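You operate a simulated robot arm through the tools that you are given. There is no shell and no other tool. Be economical: measure what you need, move in short steps, check, and stop when the job is done.

You are at the controls of a simulated robot arm. One attempt, no reset.

TASK
Take cart two off charge, lock its fixture and release it.
Fine: switch off before you pull the plug; plug on its rest, flap shut, pin home, lever locked; try the handwheel till the display says LOCK TRIED; press the touch button last, the display must say GO. Set down upright: what you pick out.
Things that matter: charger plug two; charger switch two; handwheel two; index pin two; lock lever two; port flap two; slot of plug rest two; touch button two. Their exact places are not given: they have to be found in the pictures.

Only the result counts: the job must be done as asked and must still hold three seconds after the hand-in. Knocking over, shifting, dropping, spilling or breaking anything else fails it.

THE ROBOT
A 6-joint arm with a two-finger parallel gripper on a trunk, on a base that drives. Base frame: it is fixed to the floor where the robot stands at the start and does not move with it; the origin is under the middle of the robot, x ahead of it, y to its left, z up. Units: m, degrees, N and s.
With the tool pointing down near the work surface it reaches from about 0.14 to 0.8 m from the robot's upright axis, wherever it stands. Its first joint turns from -166.0 to 166.0 degrees. Places, roughly: charger plug two (4x4x7 cm) [0.4, 0.1, 0.6]; charger switch two [0.4, 0, 1.1]; handwheel two [0.6, 0, 1]; index pin two [0.4, 0.3, 1]; lock lever two [0.5, 0.2, 1.1]; port flap two [0.4, 0.1, 0.6]; slot of plug rest two [0.4, 0, 0.6]; touch button two [0.3, 0, 1.2]. Payload 3.91 kg.
Tool frame: the origin (TCP) lies between the finger pads and is the grasp point; the fingertips stand 0.03 m ahead of it; z points along the fingers, y is the line along which they close. The gripper opens to 0.11 m. The fingers are 0.02 m wide and 0.01 m thick; the gripper's body (0.048 by 0.112 m) begins 0.055 m behind the TCP.
Orientation is that of the tool frame in the base frame, as [roll, pitch, yaw] about the fixed x, y, z axes, in that order (R = Rz(yaw) Ry(pitch) Rx(roll)). With the fingers straight down and closing along the base's y, the tool's x points along the base's -x, its y along +y and its z along -z.

THE INTERFACE
- The arm moves only by the tool send_rows. Its argument "steps" is a list of rows, each a list of 3 entries, a list of its own where there are three numbers: the shift along the base's x, y, z in m, then the turn, a rotation vector about the base's x, y, z in degrees, then the finger opening in m, from 0 to 0.11. In form: [[[tx, ty, tz], [wx, wy, wz], claw], ...]. A call has 1 to 8 rows; each row is the pose to reach, as a shift and turn from the pose commanded when the call began. Rows are played at 5 a second. More than 0.05 m and 8.6 degrees between two rows, or a gripper value outside its range, and nothing of the call is played. A pose out of reach is approached as far as the arm can. The call stops where the force on the tool passes 90 N (or 10 N more than at its start, if that is more) or the arm is blocked; 0.2 s more then pass. Each finger travels about 0.108 m/s and halts on what it meets, pressing with about 37 N; the grip force reading is that of the motor and also rises with nothing between the fingers. The clock runs only during rows and for 0.2 s after the last one: add rows that repeat a pose to give the fingers time. The reply holds the time, the measured pose of the TCP, the force on the tool along the base axes, the opening and the grip force, in the units named above and with some noise, with the torque about the TCP (base axes, N m) and any sound that the robot's microphone picked up.
- Cameras (640 x 400 px; columns grow to the right, rows downward): "scene" is now at [-0.0842, 0.0083, 1.5366]; the picture's right is [0.09, -1.00, 0.00], its down [-0.57, -0.05, -0.82] and it looks along [0.82, 0.07, -0.57] (base axes); focal length 293 px, centre (320, 200). "wrist" rides on the gripper at [0.077, 0.007, -0.115] in the tool frame; the picture's right is [-0.09, 1.00, 0.00], its down [-0.80, -0.07, -0.59] and it looks along [-0.59, -0.05, 0.80] (tool axes); focal length 270 px, centre (320, 200).
- grab_frame(camera): a new picture of that camera. It takes no simulated time.
- slide_trunk(by): slides the trunk up (or, below 0, down) by that many m; the arm and the scene camera ride with it, the base frame stays. It gives what a move gives, with no picture.
- steer(legs): drives the robot by 1 to 6 legs, each [ahead, left, turn to the left] in m, m and degrees, along the robot's own axes; the way and the turn of a leg run together, so that a leg with both is an arc; at most 1.5 m and 180 degrees a leg. The arm and the cameras ride along, it lands a little off, and it stops where it bumps. It gives what a move gives.
- head_to(pan, tilt): turns the head with the scene camera to pan (to the left, within 86 degrees either way) and tilt (down, from -29 to 69), counted from straight ahead of the robot. It gives what a move gives.
- probe_pixels(camera, pixels): for up to 12 pixels [column, row] of the newest picture of that camera ("zoom" is the newest enlarged one), the place [x, y, z] in the base frame of the surface seen there, good to about 0.002 m. It takes no simulated time.
- inspect(camera, box): a new picture of the part [left, top, right, bottom] of that camera's present view, enlarged. It takes no simulated time.
- sign_off(): hands the job in; it is judged then, once.

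Work in short steps. Measure before you move; look again where a grasp or a placing could have gone wrong, and mend it. You have 80 turns and 68 pictures in all, those below and enlarged ones among them. Open the gripper and draw the arm clear of the work before you hand the job in, unless the task says otherwise; then end with one line.

The tools are called as a command line: name --argument value ..., lists and objects as JSON in quotes. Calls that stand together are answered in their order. send_rows: Moves the arm, as the interface text tells. Its arguments: {"type":"object","properties":{"steps":{"type":"array"}},"required":["steps"]} The other tools are called the same way: slide_trunk (by) slides the trunk up or down; steer (legs) drives the base; head_to (pan, tilt) turns the head that bears the scene camera; grab_frame (camera) takes a picture; probe_pixels (camera, pixels) gives the place of the surface under pixels of a picture; inspect (camera, box) takes an enlarged picture of a part of a camera's view; sign_off () hands the job in.

At the start:

```text
time: 0.0
tcp_pos: [0.3583, 0.0223, 1.3171]
ee_rot: [180.0, 0.1, -179.9]
contact_force: [0.2, -0.2, 0.0]
ft_torque: [0.0, 0.03, 0.01]
width: 0.1099
finger_force: 0.0
trunk travel left (down, up): [-0.475, 0.065]
robot x, y, heading: [0.002, 0.0031, -0.1]
head pan, tilt: [5.0, 35.0]
```

scene: 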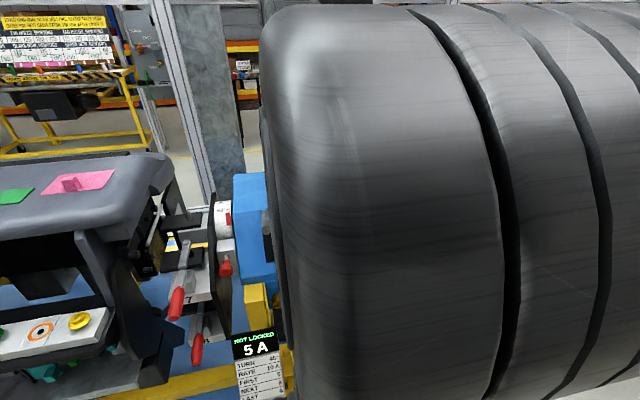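
wrist: 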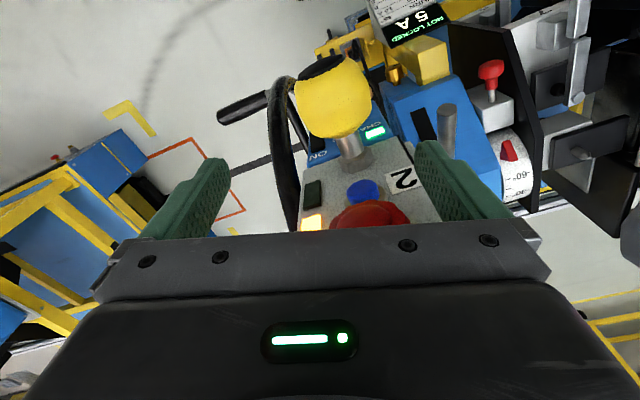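

The arm blocks most of the scene view; the wrist shows panel "2" with a handwheel, yellow ball, display and red knob. I look at the wrist view enlarged, and turn the head for another view.

inspect --camera "wrist" --box '[200, 0, 640, 240]'

inspect --camera "scene" --box '[0, 150, 320, 400]'

head_to --pan -20 --tilt 60

grab_frame --camera "scene"

```text
1.45 times, centred on (420, 120) of wrist
```

zoom: 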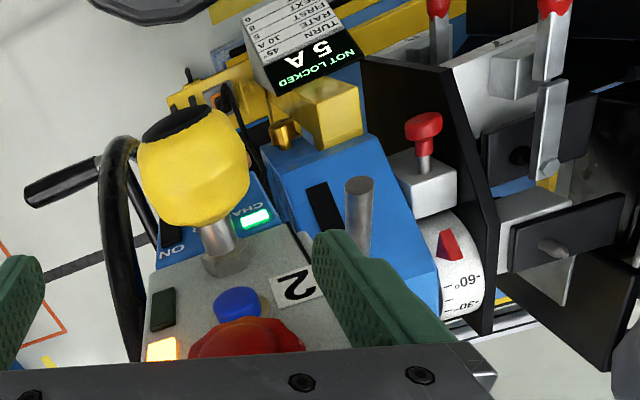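

```text
1.60 times, centred on (160, 275) of scene
```

zoom: 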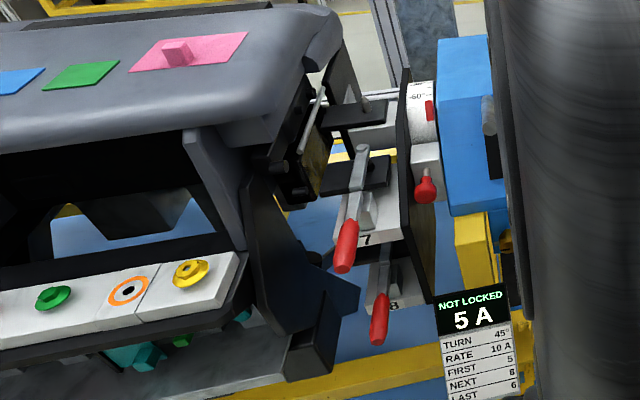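

```text
time: 0.9
tcp_pos: [0.3581, 0.0216, 1.3182]
ee_rot: [180.0, 0.1, -179.9]
contact_force: [-0.2, 0.4, 1.2]
ft_torque: [-0.01, -0.01, -0.03]
width: 0.1101
finger_force: 0.0
trunk travel left (down, up): [-0.475, 0.065]
robot x, y, heading: [0.0028, -0.0022, 0.1]
head pan, tilt: [-20.0, 60.0]
```

```text
63 pictures are left
```

scene: 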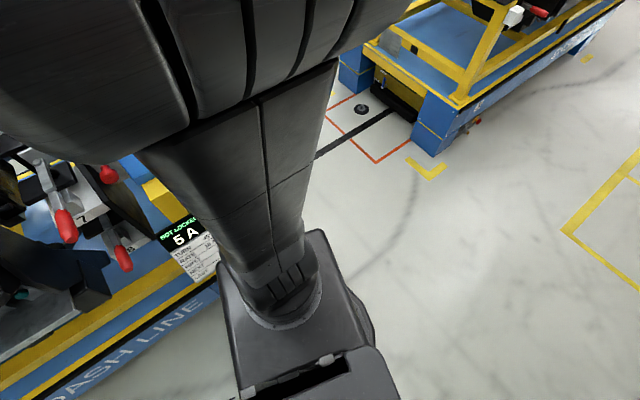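

I probe the features of the wrist picture: red pieces, ball, blue button, switch, pillar, pin knob, dial.

probe_pixels --camera "wrist" --pixels '[[345, 105], [362, 190], [368, 213], [312, 223], [313, 193], [375, 133], [447, 115], [490, 70], [510, 152], [425, 60], [418, 20], [240, 108]]'

probe_pixels --camera "wrist" --pixels '[[278, 150], [395, 75], [490, 105], [423, 125], [320, 155], [350, 155], [575, 60], [500, 20], [402, 180], [540, 190], [580, 150], [320, 75]]'

```text
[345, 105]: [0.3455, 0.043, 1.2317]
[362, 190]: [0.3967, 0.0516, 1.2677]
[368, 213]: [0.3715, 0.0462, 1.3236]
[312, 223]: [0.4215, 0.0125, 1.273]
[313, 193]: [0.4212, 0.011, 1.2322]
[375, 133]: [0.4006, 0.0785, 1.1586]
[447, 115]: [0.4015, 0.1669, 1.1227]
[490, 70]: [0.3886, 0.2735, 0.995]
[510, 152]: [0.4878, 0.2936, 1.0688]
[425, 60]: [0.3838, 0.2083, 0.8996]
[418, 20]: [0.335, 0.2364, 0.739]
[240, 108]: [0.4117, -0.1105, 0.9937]
```

```text
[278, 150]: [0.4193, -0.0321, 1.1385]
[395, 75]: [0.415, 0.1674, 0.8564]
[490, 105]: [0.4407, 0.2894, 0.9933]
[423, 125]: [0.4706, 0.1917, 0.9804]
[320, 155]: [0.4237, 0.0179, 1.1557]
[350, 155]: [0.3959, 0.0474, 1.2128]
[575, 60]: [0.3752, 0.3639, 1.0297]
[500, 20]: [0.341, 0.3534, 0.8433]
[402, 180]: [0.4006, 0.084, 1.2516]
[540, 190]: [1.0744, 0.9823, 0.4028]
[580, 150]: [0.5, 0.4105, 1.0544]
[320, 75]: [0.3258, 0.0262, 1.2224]
```

The station parts lie close under the gripper. I back the robot off to see the whole front of the station.

steer --legs '[[-0.5, 0, 0]]'

head_to --pan 10 --tilt 35

grab_frame --camera "scene"

grab_frame --camera "wrist"

```text
time: 3.8
tcp_pos: [-0.1429, 0.0235, 1.3171]
ee_rot: [179.9, 0.2, -179.9]
contact_force: [-0.7, -0.4, 0.0]
ft_torque: [0.01, -0.04, -0.02]
width: 0.1102
finger_force: 0.1
trunk travel left (down, up): [-0.475, 0.065]
robot x, y, heading: [-0.4988, -0.0013, 0.2]
head pan, tilt: [-20.0, 60.0]
```

```text
time: 4.8
tcp_pos: [-0.1415, 0.0231, 1.3166]
ee_rot: [180.0, 0.1, -180.0]
contact_force: [0.3, 0.8, -0.8]
ft_torque: [-0.02, 0.0, 0.0]
width: 0.1104
finger_force: 0.0
trunk travel left (down, up): [-0.475, 0.065]
robot x, y, heading: [-0.4993, -0.0001, 0.1]
head pan, tilt: [10.0, 35.0]
```

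```text
62 pictures are left
```

scene: 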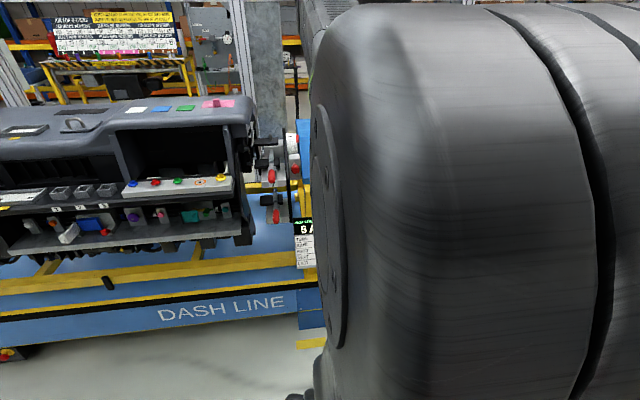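

```text
61 pictures are left
```

wrist: 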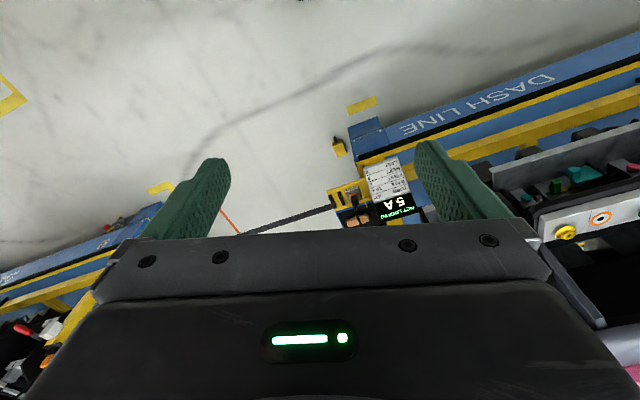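

The shoulder hides the station; I turn the robot right 45° and look left past the arm.

steer --legs '[[0, 0, -45]]'

head_to --pan 50 --tilt 32

grab_frame --camera "scene"

```text
time: 7.3
tcp_pos: [-0.2344, -0.2403, 1.3171]
ee_rot: [-180.0, 0.1, 134.3]
contact_force: [-0.5, -0.2, 0.1]
ft_torque: [-0.01, 0.01, 0.01]
width: 0.1102
finger_force: 0.1
trunk travel left (down, up): [-0.475, 0.065]
robot x, y, heading: [-0.4996, -0.0018, -45.6]
head pan, tilt: [10.0, 35.0]
```

```text
time: 8.3
tcp_pos: [-0.2354, -0.2402, 1.3176]
ee_rot: [-180.0, 0.1, 134.3]
contact_force: [-0.6, 0.1, 0.8]
ft_torque: [-0.01, -0.01, 0.0]
width: 0.1101
finger_force: 0.0
trunk travel left (down, up): [-0.475, 0.065]
robot x, y, heading: [-0.4961, -0.0013, -45.8]
head pan, tilt: [50.0, 32.0]
```

```text
60 pictures are left
```

scene: 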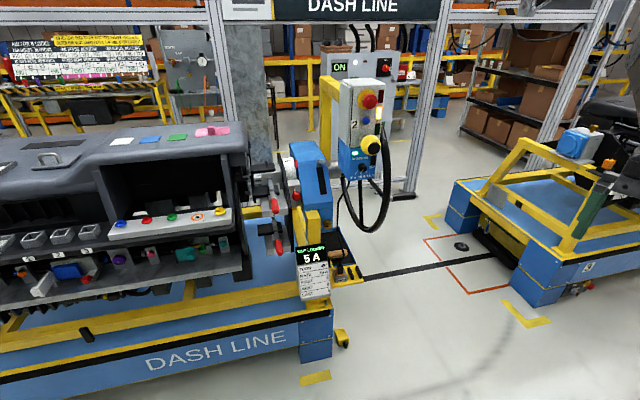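

Now the whole station is visible around (240–400, 40–310). I enlarge it.

inspect --camera "scene" --box '[240, 45, 400, 145]'

inspect --camera "scene" --box '[240, 125, 400, 225]'

inspect --camera "scene" --box '[240, 210, 400, 310]'

```text
4.00 times, centred on (320, 95) of scene
```

zoom: 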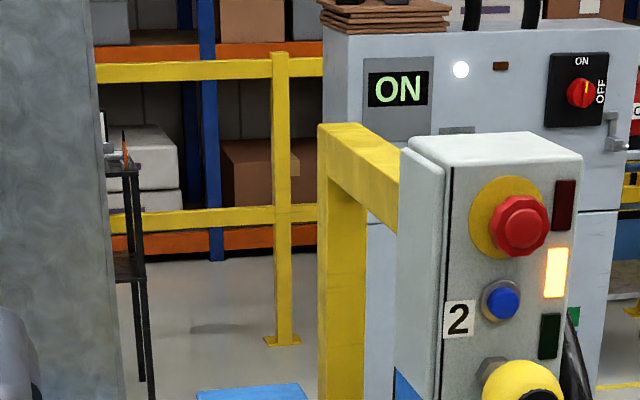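

```text
4.00 times, centred on (320, 175) of scene
```

zoom: 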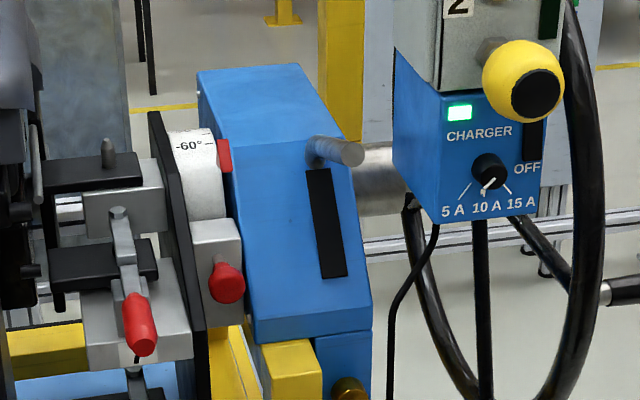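

```text
4.00 times, centred on (320, 260) of scene
```

zoom: 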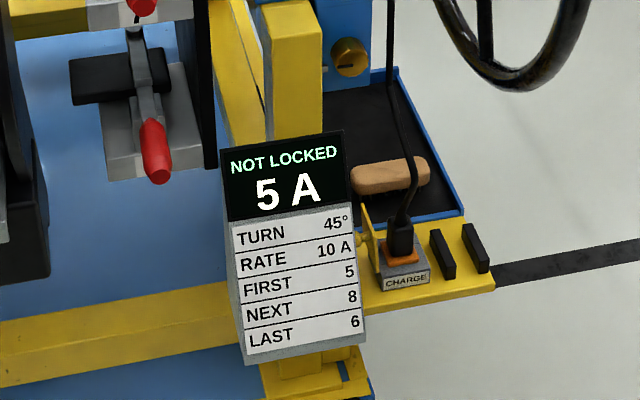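

I probe plug, port, flap and rest on the third enlargement.

probe_pixels --camera "zoom" --pixels '[[400, 235], [400, 222], [400, 258], [385, 268], [415, 262], [405, 284], [365, 225], [378, 270], [360, 240], [443, 240], [443, 268], [470, 230]]'

probe_pixels --camera "zoom" --pixels '[[483, 262], [459, 262], [456, 245], [433, 235], [410, 195], [402, 120], [392, 160], [430, 180], [460, 220], [490, 285], [300, 180], [345, 60]]'

inspect --camera "scene" --box '[312, 250, 376, 290]'

```text
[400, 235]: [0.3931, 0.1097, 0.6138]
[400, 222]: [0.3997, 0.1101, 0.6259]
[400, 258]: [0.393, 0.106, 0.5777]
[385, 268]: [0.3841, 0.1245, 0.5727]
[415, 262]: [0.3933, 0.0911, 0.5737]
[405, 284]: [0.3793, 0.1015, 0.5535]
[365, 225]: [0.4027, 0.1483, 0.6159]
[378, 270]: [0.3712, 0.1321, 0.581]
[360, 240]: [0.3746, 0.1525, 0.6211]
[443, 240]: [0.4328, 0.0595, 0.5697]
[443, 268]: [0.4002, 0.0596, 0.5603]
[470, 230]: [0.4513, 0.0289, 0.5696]
```

```text
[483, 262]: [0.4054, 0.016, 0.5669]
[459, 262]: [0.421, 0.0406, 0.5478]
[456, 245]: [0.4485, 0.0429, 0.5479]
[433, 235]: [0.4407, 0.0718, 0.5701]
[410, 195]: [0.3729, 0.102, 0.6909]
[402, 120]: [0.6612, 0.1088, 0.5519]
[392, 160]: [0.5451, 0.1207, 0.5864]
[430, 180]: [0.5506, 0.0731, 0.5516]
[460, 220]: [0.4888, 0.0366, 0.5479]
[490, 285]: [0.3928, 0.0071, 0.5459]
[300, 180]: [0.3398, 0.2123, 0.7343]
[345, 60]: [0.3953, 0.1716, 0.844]
```

```text
10.00 times, centred on (344, 270) of scene
```

zoom: 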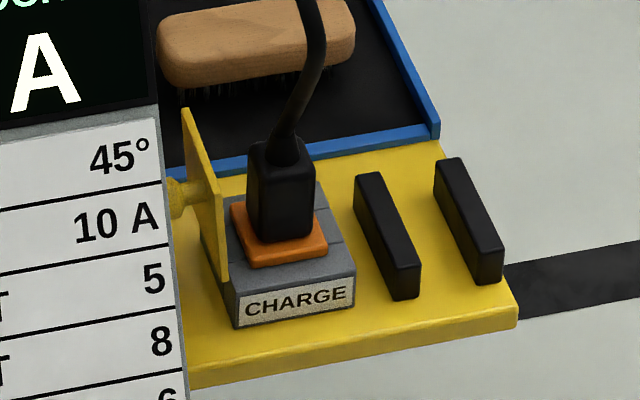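

Plug sits upright in port, flap stands open on its left, and the rest has two bars. I now enlarge pin/lever, charger box and handwheel more strongly.

inspect --camera "scene" --box '[276, 140, 356, 190]'

probe_pixels --camera "zoom" --pixels '[[160, 250], [130, 250], [110, 200], [335, 95], [380, 105], [300, 90], [340, 300], [320, 160], [340, 200], [330, 250], [135, 130], [300, 200]]'

inspect --camera "scene" --box '[334, 125, 398, 165]'

probe_pixels --camera "zoom" --pixels '[[255, 150], [265, 210], [350, 160], [385, 170], [180, 135], [175, 180], [420, 150], [300, 60], [190, 60], [265, 180], [250, 110], [300, 130]]'

inspect --camera "scene" --box '[320, 120, 420, 240]'

```text
8.00 times, centred on (316, 165) of scene
```

zoom: 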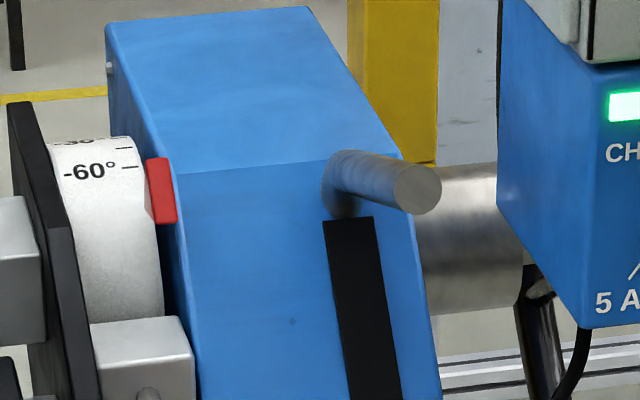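

```text
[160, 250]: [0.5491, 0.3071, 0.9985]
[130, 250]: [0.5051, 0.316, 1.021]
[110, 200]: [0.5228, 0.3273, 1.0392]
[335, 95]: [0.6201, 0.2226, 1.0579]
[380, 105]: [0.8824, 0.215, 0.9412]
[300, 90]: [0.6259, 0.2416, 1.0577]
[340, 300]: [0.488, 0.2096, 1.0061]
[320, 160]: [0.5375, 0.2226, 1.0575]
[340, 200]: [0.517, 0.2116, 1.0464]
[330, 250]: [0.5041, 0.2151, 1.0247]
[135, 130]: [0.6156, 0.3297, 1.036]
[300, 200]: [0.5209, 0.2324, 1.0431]
```

```text
10.00 times, centred on (366, 145) of scene
```

zoom: 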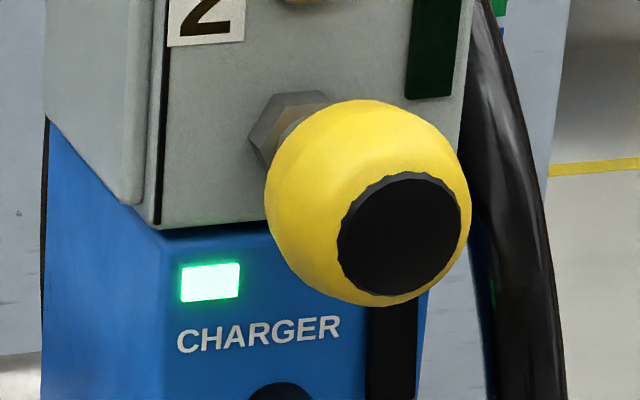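

```text
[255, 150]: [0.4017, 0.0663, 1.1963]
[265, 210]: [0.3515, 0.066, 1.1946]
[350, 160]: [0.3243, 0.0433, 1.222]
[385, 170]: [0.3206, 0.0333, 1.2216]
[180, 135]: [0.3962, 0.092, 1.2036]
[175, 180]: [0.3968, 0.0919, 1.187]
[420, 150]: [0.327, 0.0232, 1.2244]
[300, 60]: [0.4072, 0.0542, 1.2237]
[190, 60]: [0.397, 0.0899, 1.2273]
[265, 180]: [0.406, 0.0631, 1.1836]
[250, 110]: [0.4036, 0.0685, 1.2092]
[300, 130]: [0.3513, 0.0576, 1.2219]
```

```text
3.33 times, centred on (370, 180) of scene
```

zoom: 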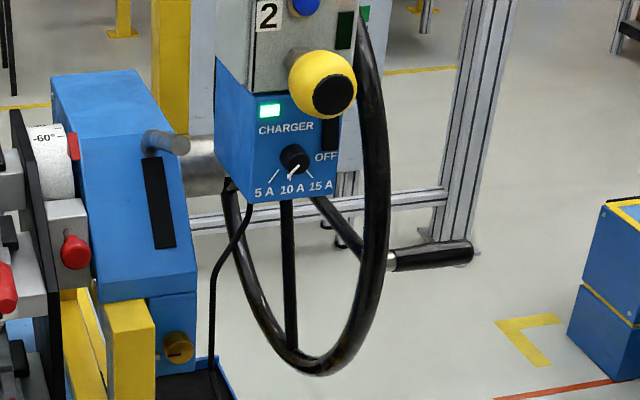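

The ball hides the rocker switch. I lower the trunk by 0.35 for a lower viewpoint.

slide_trunk --by -0.35

head_to --pan 50 --tilt 15

grab_frame --camera "scene"

```text
time: 11.8
tcp_pos: [-0.2347, -0.2408, 0.9673]
ee_rot: [180.0, 0.1, 134.4]
contact_force: [0.5, -0.2, 0.6]
ft_torque: [0.0, 0.01, 0.03]
width: 0.11
finger_force: 0.1
trunk travel left (down, up): [-0.125, 0.415]
robot x, y, heading: [-0.4997, -0.0005, -45.6]
head pan, tilt: [50.0, 32.0]
```

```text
time: 12.6
tcp_pos: [-0.2352, -0.2401, 0.9677]
ee_rot: [180.0, 0.1, 134.5]
contact_force: [-0.4, 0.9, -0.2]
ft_torque: [0.0, 0.01, -0.02]
width: 0.1099
finger_force: 0.0
trunk travel left (down, up): [-0.125, 0.415]
robot x, y, heading: [-0.5024, -0.0002, -45.7]
head pan, tilt: [50.0, 15.0]
```

```text
52 pictures are left
```

scene: 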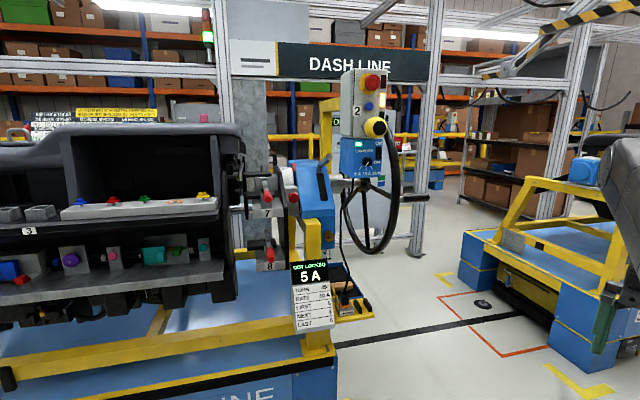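

I enlarge the charger box/wheel and lever region and probe them.

inspect --camera "scene" --box '[330, 110, 410, 160]'

probe_pixels --camera "zoom" --pixels '[[418, 250], [418, 285], [425, 300], [418, 330], [300, 400], [440, 265], [400, 260], [345, 145], [325, 330], [385, 140], [420, 370], [110, 340]]'

inspect --camera "scene" --box '[260, 140, 440, 260]'

probe_pixels --camera "zoom" --pixels '[[246, 62], [225, 70], [238, 115], [250, 140], [122, 200], [100, 195], [400, 160], [490, 170], [400, 395], [482, 110], [305, 260], [575, 200]]'

```text
8.00 times, centred on (370, 135) of scene
```

zoom: 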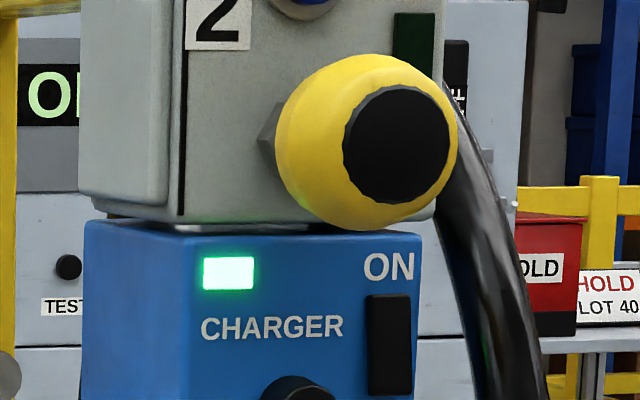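

```text
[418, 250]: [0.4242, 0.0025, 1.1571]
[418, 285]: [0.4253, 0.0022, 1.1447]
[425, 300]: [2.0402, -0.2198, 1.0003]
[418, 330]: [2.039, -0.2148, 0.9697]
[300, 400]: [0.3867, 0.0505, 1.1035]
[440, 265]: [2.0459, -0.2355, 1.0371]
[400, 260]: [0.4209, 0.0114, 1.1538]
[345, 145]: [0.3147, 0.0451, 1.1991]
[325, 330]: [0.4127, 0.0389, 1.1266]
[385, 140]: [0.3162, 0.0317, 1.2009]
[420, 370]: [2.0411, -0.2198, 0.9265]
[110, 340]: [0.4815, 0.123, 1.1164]
```

```text
3.33 times, centred on (350, 200) of scene
```

zoom: 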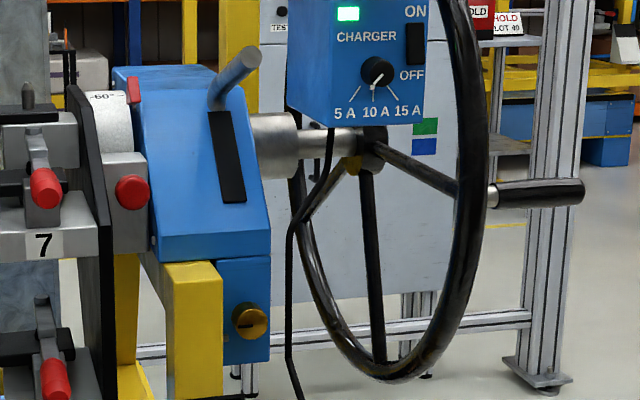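

```text
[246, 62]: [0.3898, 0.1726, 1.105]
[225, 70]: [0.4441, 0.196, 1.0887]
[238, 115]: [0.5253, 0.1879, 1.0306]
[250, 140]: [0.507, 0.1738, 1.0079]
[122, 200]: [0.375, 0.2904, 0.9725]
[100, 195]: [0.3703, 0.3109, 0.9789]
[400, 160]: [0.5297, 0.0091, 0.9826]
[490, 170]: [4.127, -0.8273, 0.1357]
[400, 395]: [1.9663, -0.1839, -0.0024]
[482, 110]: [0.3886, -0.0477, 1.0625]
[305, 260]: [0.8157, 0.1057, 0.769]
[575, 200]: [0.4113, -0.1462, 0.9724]
```

Rocker: ON above (z≈1.155), OFF below (z≈1.09), at y≈0.015. I turn the robot back to heading 0 and advance slightly, then tip the tool to point along +x.

probe_pixels --camera "scene" --pixels '[[378, 149], [379, 153], [378, 157], [376, 151], [380, 151]]'

steer --legs '[[0, 0, 45.6], [0.15, 0, 0]]'

send_rows --steps '[[[0, 0, 0.02], [0, -8.5, 0], 0.06], [[0, 0, 0.04], [0, -17, 0], 0.04], [[0, 0, 0.06], [0, -25.5, 0], 0.02], [[0, 0, 0.08], [0, -34, 0], 0], [[0, 0, 0.1], [0, -42.5, 0], 0], [[0, 0, 0.12], [0, -51, 0], 0], [[0, 0, 0.13], [0, -59.5, 0], 0], [[0, 0, 0.13], [0, -68, 0], 0]]'

```text
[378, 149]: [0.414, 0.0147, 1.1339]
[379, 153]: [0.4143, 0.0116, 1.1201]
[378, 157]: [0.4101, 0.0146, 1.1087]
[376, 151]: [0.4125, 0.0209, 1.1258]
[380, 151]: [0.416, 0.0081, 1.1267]
```

```text
time: 16.0
tcp_pos: [0.0062, 0.0188, 0.9666]
ee_rot: [179.9, 0.1, 179.8]
contact_force: [0.2, 0.1, -0.2]
ft_torque: [0.01, 0.0, 0.0]
width: 0.11
finger_force: 0.0
trunk travel left (down, up): [-0.125, 0.415]
robot x, y, heading: [-0.3539, -0.0007, -0.2]
head pan, tilt: [50.0, 15.0]
```

```text
time: 17.2
tcp_pos: [0.0517, 0.0421, 1.0119]
ee_rot: [-174.3, 33.3, -177.3]
contact_force: [-0.2, 0.4, 0.4]
ft_torque: [0.0, 0.04, 0.0]
width: 0.0
finger_force: 36.8
trunk travel left (down, up): [-0.125, 0.415]
robot x, y, heading: [-0.3499, -0.0037, -0.6]
head pan, tilt: [50.0, 15.0]
stopped in row 6: the arm was blocked; the commanded pose is now the measured one
```

The arm was blocked at a folded configuration. I extend it forward first, restoring y and height.

send_rows --steps '[[[0.04, -0.01, 0.02], [0, 0, 0], 0], [[0.08, -0.02, 0.04], [0, 0, 0], 0], [[0.12, -0.02, 0.06], [0, 0, 0], 0], [[0.15, -0.02, 0.08], [0, 0, 0], 0], [[0.15, -0.02, 0.08], [0, 0, 0], 0]]'

grab_frame --camera "wrist"

```text
time: 18.4
tcp_pos: [0.203, 0.0225, 1.096]
ee_rot: [-174.5, 33.5, -177.6]
contact_force: [0.4, -0.2, -0.4]
ft_torque: [-0.04, 0.04, 0.01]
width: 0.0
finger_force: 37.1
trunk travel left (down, up): [-0.125, 0.415]
robot x, y, heading: [-0.3511, 0.0009, -0.4]
head pan, tilt: [50.0, 15.0]
```

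```text
49 pictures are left
```

wrist: 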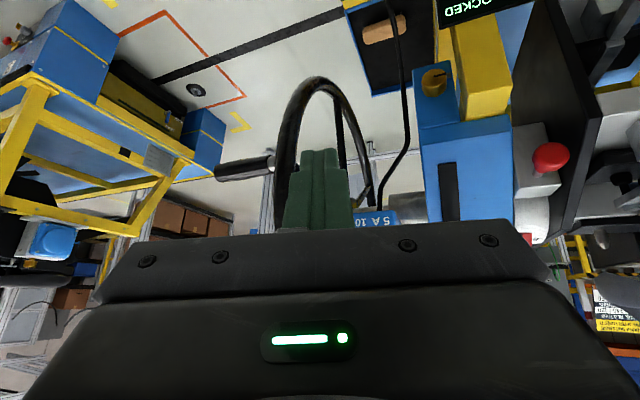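

Now continue tipping up by 56° in small rows.

send_rows --steps '[[[0, 0, 0], [0, -8, 0], 0], [[0, 0, 0], [0, -16, 0], 0], [[0, 0, 0], [0, -24, 0], 0], [[0, 0, 0], [0, -32, 0], 0], [[0, 0, 0], [0, -40, 0], 0], [[0, 0, 0], [0, -48, 0], 0], [[0, 0, 0], [0, -56, 0], 0], [[0, 0, 0], [0, -56, 0], 0]]'

```text
time: 20.2
tcp_pos: [0.2031, 0.031, 1.1199]
ee_rot: [-72.0, 88.2, -75.5]
contact_force: [-0.6, 0.2, -0.2]
ft_torque: [0.0, 0.0, -0.02]
width: 0.0
finger_force: 37.2
out of reach, approached as far as the arm can: row 7, 8
trunk travel left (down, up): [-0.125, 0.415]
robot x, y, heading: [-0.352, -0.0022, -0.4]
head pan, tilt: [50.0, 15.0]
```

Tool is nearly horizontal (z≈[1,-0.06,0.01]). I straighten it by +3.5° about Z and approach the rocker's lower half, stopping short.

send_rows --steps '[[[0.04, -0.005, -0.005], [0, 0, 2], 0], [[0.08, -0.01, -0.01], [0, 0, 3.5], 0], [[0.12, -0.017, -0.013], [0, 0, 3.5], 0], [[0.12, -0.017, -0.013], [0, 0, 3.5], 0]]'

grab_frame --camera "wrist"

head_to --pan 15 --tilt 15

grab_frame --camera "scene"

```text
time: 21.2
tcp_pos: [0.2734, 0.0521, 1.0926]
ee_rot: [-101.1, 88.0, -102.5]
contact_force: [0.4, 0.0, 0.1]
ft_torque: [-0.04, -0.01, 0.01]
width: 0.0001
finger_force: 37.6
out of reach, approached as far as the arm can: row 1, 2, 3, 4
trunk travel left (down, up): [-0.125, 0.415]
robot x, y, heading: [-0.3496, 0.0014, -0.3]
head pan, tilt: [50.0, 15.0]
```

```text
48 pictures are left
```

wrist: 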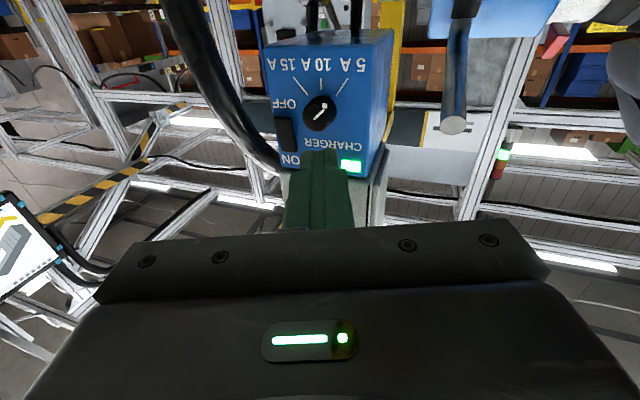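

```text
time: 22.2
tcp_pos: [0.274, 0.0536, 1.0928]
ee_rot: [-102.4, 88.1, -103.6]
contact_force: [1.1, 0.3, -0.3]
ft_torque: [0.01, -0.01, 0.0]
width: 0.0
finger_force: 37.2
trunk travel left (down, up): [-0.125, 0.415]
robot x, y, heading: [-0.3493, 0.0004, -0.6]
head pan, tilt: [15.0, 15.0]
```

```text
47 pictures are left
```

scene: 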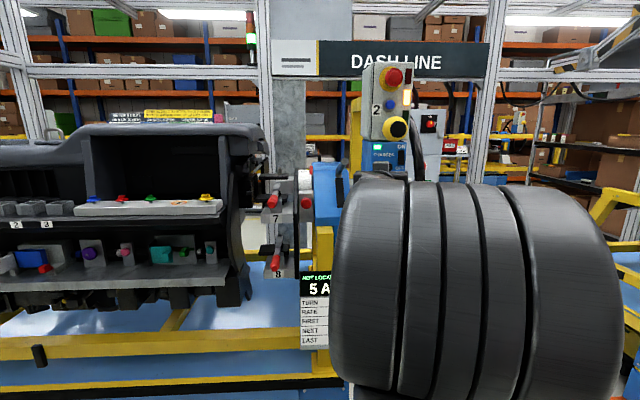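

The horizontal pose strains the wrist with the arm folded. I back up 0.15 m and lower the trunk 0.1 m, so the arm works more stretched, then extend toward the rocker.

steer --legs '[[-0.15, 0, 0.4]]'

slide_trunk --by -0.1

send_rows --steps '[[[0.045, -0.01, 0.02], [0, 0, 0], 0], [[0.09, -0.02, 0.04], [0, 0, 0], 0], [[0.13, -0.03, 0.07], [0, 0, 0], 0], [[0.17, -0.04, 0.1], [0, 0, 0], 0], [[0.2, -0.04, 0.114], [0, 0, 0], 0], [[0.2, -0.04, 0.114], [0, 0, 0], 0]]'

```text
time: 23.6
tcp_pos: [0.1237, 0.0563, 1.0938]
ee_rot: [-102.4, 88.0, -103.4]
contact_force: [-0.5, 0.9, -0.4]
ft_torque: [-0.02, 0.03, 0.04]
width: 0.0
finger_force: 37.0
trunk travel left (down, up): [-0.125, 0.415]
robot x, y, heading: [-0.504, 0.0004, -0.3]
head pan, tilt: [15.0, 15.0]
```

```text
time: 24.9
tcp_pos: [0.1243, 0.0559, 0.993]
ee_rot: [-102.2, 88.0, -103.2]
contact_force: [0.5, 0.1, 0.6]
ft_torque: [0.01, 0.02, 0.03]
width: 0.0001
finger_force: 36.9
trunk travel left (down, up): [-0.025, 0.515]
robot x, y, heading: [-0.4966, 0.0001, -0.0]
head pan, tilt: [15.0, 15.0]
```

```text
refused: row 1 steps farther than a row can; nothing moved
```

send_rows --steps '[[[0.04, -0.01, 0.02], [0, 0, 0], 0], [[0.08, -0.02, 0.04], [0, 0, 0], 0], [[0.115, -0.03, 0.065], [0, 0, 0], 0], [[0.15, -0.04, 0.09], [0, 0, 0], 0], [[0.185, -0.041, 0.114], [0, 0, 0], 0], [[0.2, -0.041, 0.114], [0, 0, 0], 0], [[0.2, -0.041, 0.114], [0, 0, 0], 0]]'

```text
time: 26.5
tcp_pos: [0.3221, 0.0132, 1.1057]
ee_rot: [-103.1, 87.9, -104.2]
contact_force: [0.5, 0.3, 0.2]
ft_torque: [0.01, -0.01, 0.02]
width: 0.0
finger_force: 36.8
trunk travel left (down, up): [-0.025, 0.515]
robot x, y, heading: [-0.4973, -0.0015, -0.2]
head pan, tilt: [15.0, 15.0]
```

In reach now: tip at about (0.352, 0.013, 1.106). I check the wrist picture.

grab_frame --camera "wrist"

```text
46 pictures are left
```

wrist: 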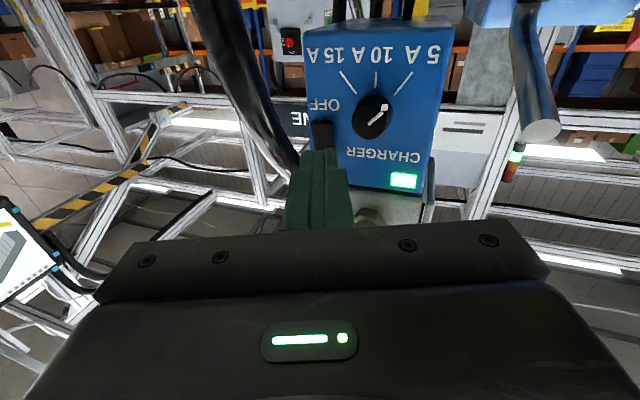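

Fingers line up with the lower (OFF) part of the rocker. I advance slowly to contact.

send_rows --steps '[[[0.03, 0, -0.002], [0, 0, 0], 0], [[0.05, 0, -0.002], [0, 0, 0], 0], [[0.056, 0, -0.002], [0, 0, 0], 0], [[0.06, 0, -0.002], [0, 0, 0], 0], [[0.062, 0, -0.002], [0, 0, 0], 0]]'

inspect --camera "scene" --box '[280, 130, 440, 330]'

```text
time: 27.7
tcp_pos: [0.3831, 0.0137, 1.0995]
ee_rot: [-101.3, 88.1, -102.3]
contact_force: [0.2, 0.2, -0.3]
ft_torque: [-0.01, 0.0, -0.02]
width: 0.0
finger_force: 36.9
out of reach, approached as far as the arm can: row 5
trunk travel left (down, up): [-0.025, 0.515]
robot x, y, heading: [-0.5012, -0.0016, 0.2]
head pan, tilt: [15.0, 15.0]
```

```text
2.00 times, centred on (360, 230) of scene
```

zoom: 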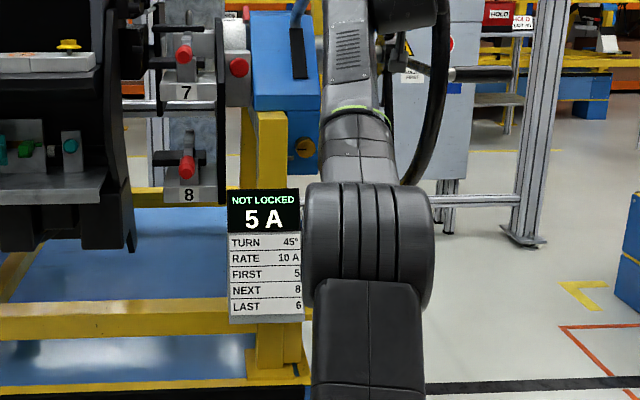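

Arm is at its stretch limit with tip at ≈0.413 and no force; display still shows 5 A. I retract a bit, drive 0.06 m ahead, and look.

send_rows --steps '[[[-0.04, 0, 0.004], [0, 0, 0], 0], [[-0.08, 0, 0.004], [0, 0, 0], 0], [[-0.1, 0, 0.004], [0, 0, 0], 0], [[-0.1, 0, 0.004], [0, 0, 0], 0]]'

steer --legs '[[0.06, 0, 0]]'

inspect --camera "wrist" --box '[240, 0, 480, 240]'

```text
time: 28.7
tcp_pos: [0.2806, 0.013, 1.1048]
ee_rot: [-101.4, 88.0, -102.3]
contact_force: [-0.5, 0.0, 0.8]
ft_torque: [-0.06, 0.02, 0.0]
width: 0.0
finger_force: 36.7
trunk travel left (down, up): [-0.025, 0.515]
robot x, y, heading: [-0.5048, 0.0003, -0.2]
head pan, tilt: [15.0, 15.0]
```

```text
time: 29.7
tcp_pos: [0.3438, 0.0133, 1.1043]
ee_rot: [-102.2, 88.0, -103.4]
contact_force: [0.5, -0.3, -0.1]
ft_torque: [-0.04, 0.0, 0.01]
width: 0.0001
finger_force: 36.9
trunk travel left (down, up): [-0.025, 0.515]
robot x, y, heading: [-0.4358, -0.0004, -0.0]
head pan, tilt: [15.0, 15.0]
```

```text
1.67 times, centred on (360, 120) of wrist
```

zoom: 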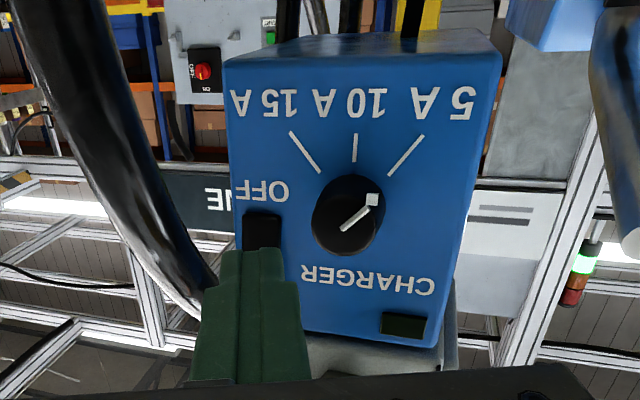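

The charger LED is now dark: the switch is off. I retract and tip the tool back down for the plug.

send_rows --steps '[[[-0.045, 0, 0], [0, 0, 0], 0], [[-0.09, 0.01, 0], [0, 8, 0], 0.01], [[-0.12, 0.02, -0.02], [0, 16, 0], 0.02], [[-0.14, 0.04, -0.05], [0, 24, 0], 0.03], [[-0.16, 0.05, -0.08], [0, 32, 0], 0.05], [[-0.16, 0.06, -0.12], [0, 40, 0], 0.05], [[-0.16, 0.06, -0.16], [0, 48, 0], 0.05], [[-0.16, 0.06, -0.16], [0, 56, 0], 0.05]]'

send_rows --steps '[[[0, 0.01, 0], [0, 8, 0], 0.05], [[0, 0.01, 0], [0, 16, 0], 0.05], [[0, 0.01, 0], [0, 24, 0], 0.05], [[0, 0.01, 0], [0, 24, 0], 0.05]]'

inspect --camera "scene" --box '[240, 100, 440, 350]'

grab_frame --camera "wrist"

```text
time: 31.5
tcp_pos: [0.1826, 0.0719, 0.9441]
ee_rot: [-177.4, 33.4, -177.6]
contact_force: [0.3, 0.3, -0.7]
ft_torque: [0.0, -0.02, 0.0]
width: 0.0501
finger_force: 0.0
trunk travel left (down, up): [-0.025, 0.515]
robot x, y, heading: [-0.4381, -0.0026, -0.5]
head pan, tilt: [15.0, 15.0]
```

```text
time: 32.5
tcp_pos: [0.1825, 0.0827, 0.9449]
ee_rot: [-178.6, 9.4, -177.9]
contact_force: [0.0, -0.1, 0.0]
ft_torque: [0.01, 0.01, -0.02]
width: 0.0499
finger_force: 0.1
trunk travel left (down, up): [-0.025, 0.515]
robot x, y, heading: [-0.4423, -0.0006, -0.6]
head pan, tilt: [15.0, 15.0]
```

```text
1.60 times, centred on (340, 225) of scene
```

zoom: 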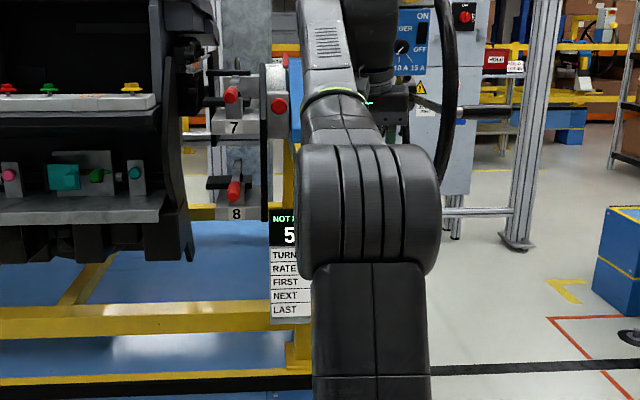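

```text
42 pictures are left
```

wrist: 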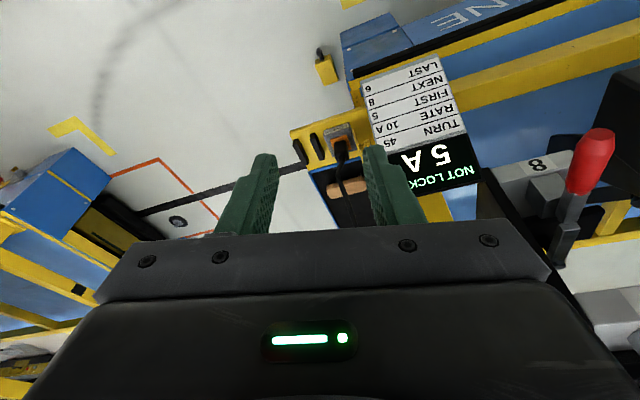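

Plug sits just right of the display, so I will close the fingers along x (narrow body side toward the display). I level the tool and turn it +90° about Z.

send_rows --steps '[[[0, 0, 0], [0, 8, 0], 0.06], [[0, 0, 0], [0, 9.4, 0], 0.06], [[0, 0, 0], [0, 9.4, 0], 0.06]]'

send_rows --steps '[[[0, 0, 0], [0, 0, 8.5], 0.06], [[0, 0, 0], [0, 0, 17], 0.06], [[0, 0, 0], [0, 0, 25.5], 0.06], [[0, 0, 0], [0, 0, 34], 0.06], [[0, 0, 0], [0, 0, 42.5], 0.06], [[0, 0, 0], [0, 0, 51], 0.06], [[0, 0, 0], [0, 0, 59.5], 0.06], [[0, 0, 0], [0, 0, 68], 0.06]]'

send_rows --steps '[[[0.02, 0, 0], [0, 0, 8], 0.06], [[0.05, 0, -0.02], [0, 0, 16], 0.06], [[0.09, 0, -0.04], [0, 0, 20], 0.06], [[0.13, 0.0, -0.06], [0, 0, 20], 0.06], [[0.17, 0.0, -0.08], [0, 0, 20], 0.06], [[0.17, 0.0, -0.08], [0, 0, 20], 0.06]]'

grab_frame --camera "wrist"

```text
time: 33.3
tcp_pos: [0.1593, 0.0796, 0.9018]
ee_rot: [-178.9, 0.3, -178.0]
contact_force: [0.4, 0.4, 0.3]
ft_torque: [-0.01, -0.03, 0.03]
width: 0.0599
finger_force: 0.0
out of reach, approached as far as the arm can: row 1, 2, 3
trunk travel left (down, up): [-0.025, 0.515]
robot x, y, heading: [-0.4443, 0.0015, -0.2]
head pan, tilt: [15.0, 15.0]
```

```text
time: 35.1
tcp_pos: [0.1618, 0.0775, 0.9004]
ee_rot: [-178.9, 0.0, -109.9]
contact_force: [-0.7, 0.5, 0.5]
ft_torque: [0.01, 0.0, -0.04]
width: 0.0598
finger_force: 0.1
trunk travel left (down, up): [-0.025, 0.515]
robot x, y, heading: [-0.4441, 0.0004, -0.0]
head pan, tilt: [15.0, 15.0]
```

```text
time: 36.5
tcp_pos: [0.3184, 0.0781, 0.7891]
ee_rot: [-177.3, 0.4, -90.1]
contact_force: [1.1, 1.2, -0.6]
ft_torque: [-0.03, 0.05, 0.01]
width: 0.0597
finger_force: 0.0
out of reach, approached as far as the arm can: row 3, 4, 5, 6
trunk travel left (down, up): [-0.025, 0.515]
robot x, y, heading: [-0.4398, 0.0005, 0.0]
head pan, tilt: [15.0, 15.0]
```

```text
41 pictures are left
```

wrist: 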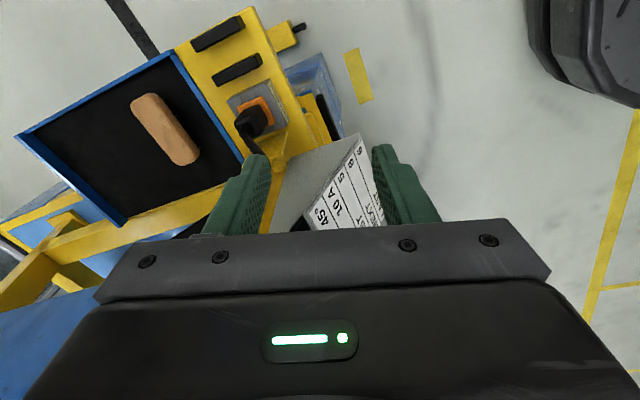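

Good top view of port, rest and tray. I enlarge and probe it.

inspect --camera "wrist" --box '[160, 0, 360, 190]'

probe_pixels --camera "wrist" --pixels '[[247, 13], [219, 34], [200, 48], [213, 80], [258, 57], [238, 67], [231, 50], [250, 120], [266, 118], [265, 102], [233, 102], [290, 128]]'

```text
2.11 times, centred on (260, 95) of wrist
```

zoom: 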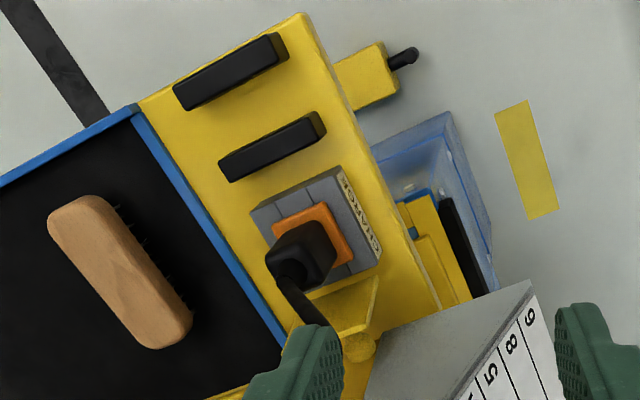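

```text
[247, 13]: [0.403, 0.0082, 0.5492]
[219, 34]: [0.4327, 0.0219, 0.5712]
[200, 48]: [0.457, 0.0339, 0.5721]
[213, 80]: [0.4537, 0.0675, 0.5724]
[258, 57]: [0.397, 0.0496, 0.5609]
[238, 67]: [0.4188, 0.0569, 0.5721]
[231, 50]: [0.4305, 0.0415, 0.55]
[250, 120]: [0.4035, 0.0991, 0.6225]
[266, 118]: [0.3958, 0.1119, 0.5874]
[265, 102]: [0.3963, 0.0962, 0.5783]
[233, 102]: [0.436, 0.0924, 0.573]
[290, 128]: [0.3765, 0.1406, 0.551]
```

I probe bar tops, plug top, and port corners on this enlargement.

probe_pixels --camera "zoom" --pixels '[[177, 88], [270, 40], [278, 56], [184, 100], [223, 162], [312, 117], [320, 132], [230, 174], [272, 260], [288, 285], [302, 230], [325, 275]]'

probe_pixels --camera "zoom" --pixels '[[330, 250], [300, 250], [255, 210], [335, 170], [378, 255], [277, 222], [320, 207], [350, 262], [375, 280], [362, 310], [320, 290], [358, 345]]'

```text
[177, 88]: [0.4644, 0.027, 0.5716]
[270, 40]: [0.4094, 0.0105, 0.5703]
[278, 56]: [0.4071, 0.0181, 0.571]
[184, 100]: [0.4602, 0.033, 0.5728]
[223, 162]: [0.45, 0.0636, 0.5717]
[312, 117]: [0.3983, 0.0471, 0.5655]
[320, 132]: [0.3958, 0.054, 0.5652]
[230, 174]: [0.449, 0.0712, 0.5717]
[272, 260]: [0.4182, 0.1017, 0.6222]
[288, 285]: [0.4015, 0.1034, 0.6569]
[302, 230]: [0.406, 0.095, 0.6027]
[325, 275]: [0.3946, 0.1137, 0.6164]
```

```text
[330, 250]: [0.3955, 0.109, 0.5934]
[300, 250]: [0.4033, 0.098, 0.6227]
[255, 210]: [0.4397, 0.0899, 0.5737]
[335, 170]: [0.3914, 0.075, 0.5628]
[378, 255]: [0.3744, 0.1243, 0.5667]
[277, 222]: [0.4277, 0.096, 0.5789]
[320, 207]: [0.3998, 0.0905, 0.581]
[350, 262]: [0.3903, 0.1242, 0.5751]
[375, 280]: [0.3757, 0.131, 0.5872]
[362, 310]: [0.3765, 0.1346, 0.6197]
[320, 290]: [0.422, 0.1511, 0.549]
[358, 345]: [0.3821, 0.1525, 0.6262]
```

Board yaw ≈17.5°. Plug centre ≈(0.409, 0.110), top z 0.622; slot centre ≈(0.430, 0.041), 3 cm wide, board z 0.549. I pull the arm back a bit, drive 0.15 m ahead and align the fingers with the board.

send_rows --steps '[[[-0.04, 0, 0.02], [0, 0, 6], 0.06], [[-0.08, 0.01, 0.04], [0, 0, 12], 0.06], [[-0.11, 0.02, 0.05], [0, 0, 17.5], 0.06], [[-0.11, 0.02, 0.05], [0, 0, 17.5], 0.06]]'

steer --legs '[[0.15, 0, 0]]'

```text
time: 37.5
tcp_pos: [0.205, 0.0957, 0.8391]
ee_rot: [-178.9, 0.1, -72.6]
contact_force: [-0.5, -0.5, -0.1]
ft_torque: [-0.02, 0.0, 0.01]
width: 0.06
finger_force: 0.0
trunk travel left (down, up): [-0.025, 0.515]
robot x, y, heading: [-0.4396, -0.0051, -0.4]
head pan, tilt: [15.0, 15.0]
```

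```text
time: 38.9
tcp_pos: [0.3551, 0.0976, 0.8399]
ee_rot: [-178.9, 0.1, -72.3]
contact_force: [0.1, 0.6, -0.2]
ft_torque: [0.01, 0.01, 0.03]
width: 0.0601
finger_force: 0.1
trunk travel left (down, up): [-0.025, 0.515]
robot x, y, heading: [-0.2878, -0.0011, 0.0]
head pan, tilt: [15.0, 15.0]
```

Now I move above the plug at z≈0.70 and look.

send_rows --steps '[[[0.02, 0.005, -0.04], [1, 0, 0], 0.06], [[0.04, 0.01, -0.08], [1, 0, 0], 0.06], [[0.054, 0.0124, -0.12], [1, 0, 0], 0.06], [[0.054, 0.0124, -0.14], [1, 0, 0], 0.06], [[0.054, 0.0124, -0.14], [1, 0, 0], 0.06]]'

grab_frame --camera "wrist"

```text
time: 39.8
tcp_pos: [0.404, 0.1064, 0.7366]
ee_rot: [-176.1, 0.6, -72.2]
contact_force: [-50.4, -9.6, 33.3]
ft_torque: [0.9, -3.23, 0.62]
width: 0.0352
finger_force: 0.0
trunk travel left (down, up): [-0.025, 0.515]
robot x, y, heading: [-0.2935, -0.0021, -0.0]
head pan, tilt: [15.0, 15.0]
stopped in row 4: the force on the tool passed its limit at 103 N (the readings are from after the stop); the commanded pose is now the measured one
```

```text
39 pictures are left
```

wrist: 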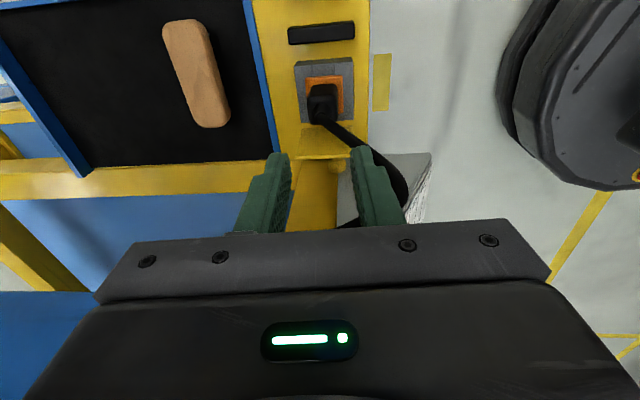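

The right finger ran into something beside the display (or the cable). I go straight back up and measure there.

probe_pixels --camera "wrist" --pixels '[[400, 165], [425, 160], [350, 190], [400, 185], [378, 160], [345, 210], [355, 140], [320, 105], [325, 85], [375, 185], [310, 200], [428, 175]]'

send_rows --steps '[[[-0.01, 0, 0.02], [0, 0, 0], 0.05], [[-0.02, 0, 0.06], [0, 0, 0], 0.06], [[-0.03, 0, 0.1], [0, 0, 0], 0.06], [[-0.03, 0, 0.1], [0, 0, 0], 0.06]]'

grab_frame --camera "wrist"

```text
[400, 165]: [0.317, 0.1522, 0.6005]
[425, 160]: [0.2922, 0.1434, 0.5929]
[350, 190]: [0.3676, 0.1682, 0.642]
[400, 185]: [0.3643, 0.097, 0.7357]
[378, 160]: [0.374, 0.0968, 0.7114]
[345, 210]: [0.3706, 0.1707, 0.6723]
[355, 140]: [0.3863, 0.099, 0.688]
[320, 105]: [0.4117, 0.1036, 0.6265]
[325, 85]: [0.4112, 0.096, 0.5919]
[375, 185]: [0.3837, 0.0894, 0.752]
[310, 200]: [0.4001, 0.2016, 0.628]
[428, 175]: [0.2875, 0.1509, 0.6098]
```

```text
time: 40.8
tcp_pos: [0.3702, 0.1051, 0.829]
ee_rot: [-176.5, 0.9, -72.5]
contact_force: [0.5, 0.0, 0.3]
ft_torque: [0.02, 0.04, 0.01]
width: 0.06
finger_force: 0.0
trunk travel left (down, up): [-0.025, 0.515]
robot x, y, heading: [-0.2951, 0.0008, -0.1]
head pan, tilt: [15.0, 15.0]
```

```text
38 pictures are left
```

wrist: 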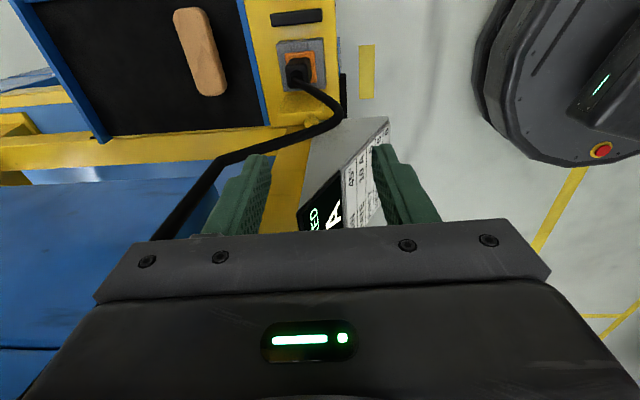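

The cable is solid and bows toward the robot above the plug, so a top grasp across it won't work. I'll grasp from the front, tool pitched ~30° below horizontal along the board axis (yaw 17.5°), fingers closing across the board. First back off and re-orient.

steer --legs '[[-0.17, 0, 0]]'

send_rows --steps '[[[0, 0, 0], [0, 0, -8.5], 0.06], [[0, 0, 0], [0, 0, -17], 0.06], [[0, 0, 0], [0, 0, -25.5], 0.06], [[0, 0, 0], [0, 0, -34], 0.06], [[0, 0, 0], [0, 0, -42.5], 0.06], [[0, 0, 0], [0, 0, -51], 0.06], [[0, 0, 0], [0, 0, -59.5], 0.06], [[0, 0, 0], [0, 0, -68], 0.06]]'

send_rows --steps '[[[0, 0, 0], [0, 0, -8], 0.06], [[0, 0, 0], [0, 0, -16], 0.05], [[0, 0, 0], [0, 0, -22], 0.05], [[0, 0, 0], [0, 0, -22], 0.05]]'

send_rows --steps '[[[0, 0, 0], [2.4, -7.63, 0], 0.05], [[0, 0, -0.01], [4.8, -15.26, 0], 0.05], [[0, 0, -0.02], [7.2, -22.9, 0], 0.05], [[0, 0, -0.03], [9.6, -30.5, 0], 0.05], [[0, 0, -0.04], [12, -38.2, 0], 0.05], [[0, 0, -0.05], [14.4, -45.8, 0], 0.05], [[0, 0, -0.06], [16.8, -53.4, 0], 0.05], [[0, 0, -0.06], [18.06, -57.2, 0], 0.05]]'

```text
time: 42.3
tcp_pos: [0.2138, 0.1126, 0.8252]
ee_rot: [-176.7, 0.7, -72.0]
contact_force: [0.3, 0.5, 0.7]
ft_torque: [-0.02, -0.02, -0.02]
width: 0.06
finger_force: 0.1
trunk travel left (down, up): [-0.025, 0.515]
robot x, y, heading: [-0.4568, -0.0014, 0.2]
head pan, tilt: [15.0, 15.0]
```

```text
time: 44.1
tcp_pos: [0.2141, 0.113, 0.8249]
ee_rot: [-176.7, 0.8, -140.2]
contact_force: [-0.4, -0.2, 0.1]
ft_torque: [0.02, -0.03, -0.01]
width: 0.0597
finger_force: 0.0
trunk travel left (down, up): [-0.025, 0.515]
robot x, y, heading: [-0.4607, 0.0005, 0.3]
head pan, tilt: [15.0, 15.0]
```

```text
time: 45.1
tcp_pos: [0.2144, 0.1134, 0.8254]
ee_rot: [-176.6, 0.7, -162.1]
contact_force: [-0.7, -0.6, 0.1]
ft_torque: [0.02, 0.0, 0.01]
width: 0.05
finger_force: 0.1
trunk travel left (down, up): [-0.025, 0.515]
robot x, y, heading: [-0.4571, -0.0033, 0.4]
head pan, tilt: [15.0, 15.0]
```

```text
time: 46.9
tcp_pos: [0.213, 0.1139, 0.764]
ee_rot: [-175.9, 60.9, -161.6]
contact_force: [-0.3, 0.1, 0.1]
ft_torque: [0.04, -0.01, -0.01]
width: 0.0498
finger_force: 0.0
trunk travel left (down, up): [-0.025, 0.515]
robot x, y, heading: [-0.4555, -0.0004, 0.3]
head pan, tilt: [15.0, 15.0]
```

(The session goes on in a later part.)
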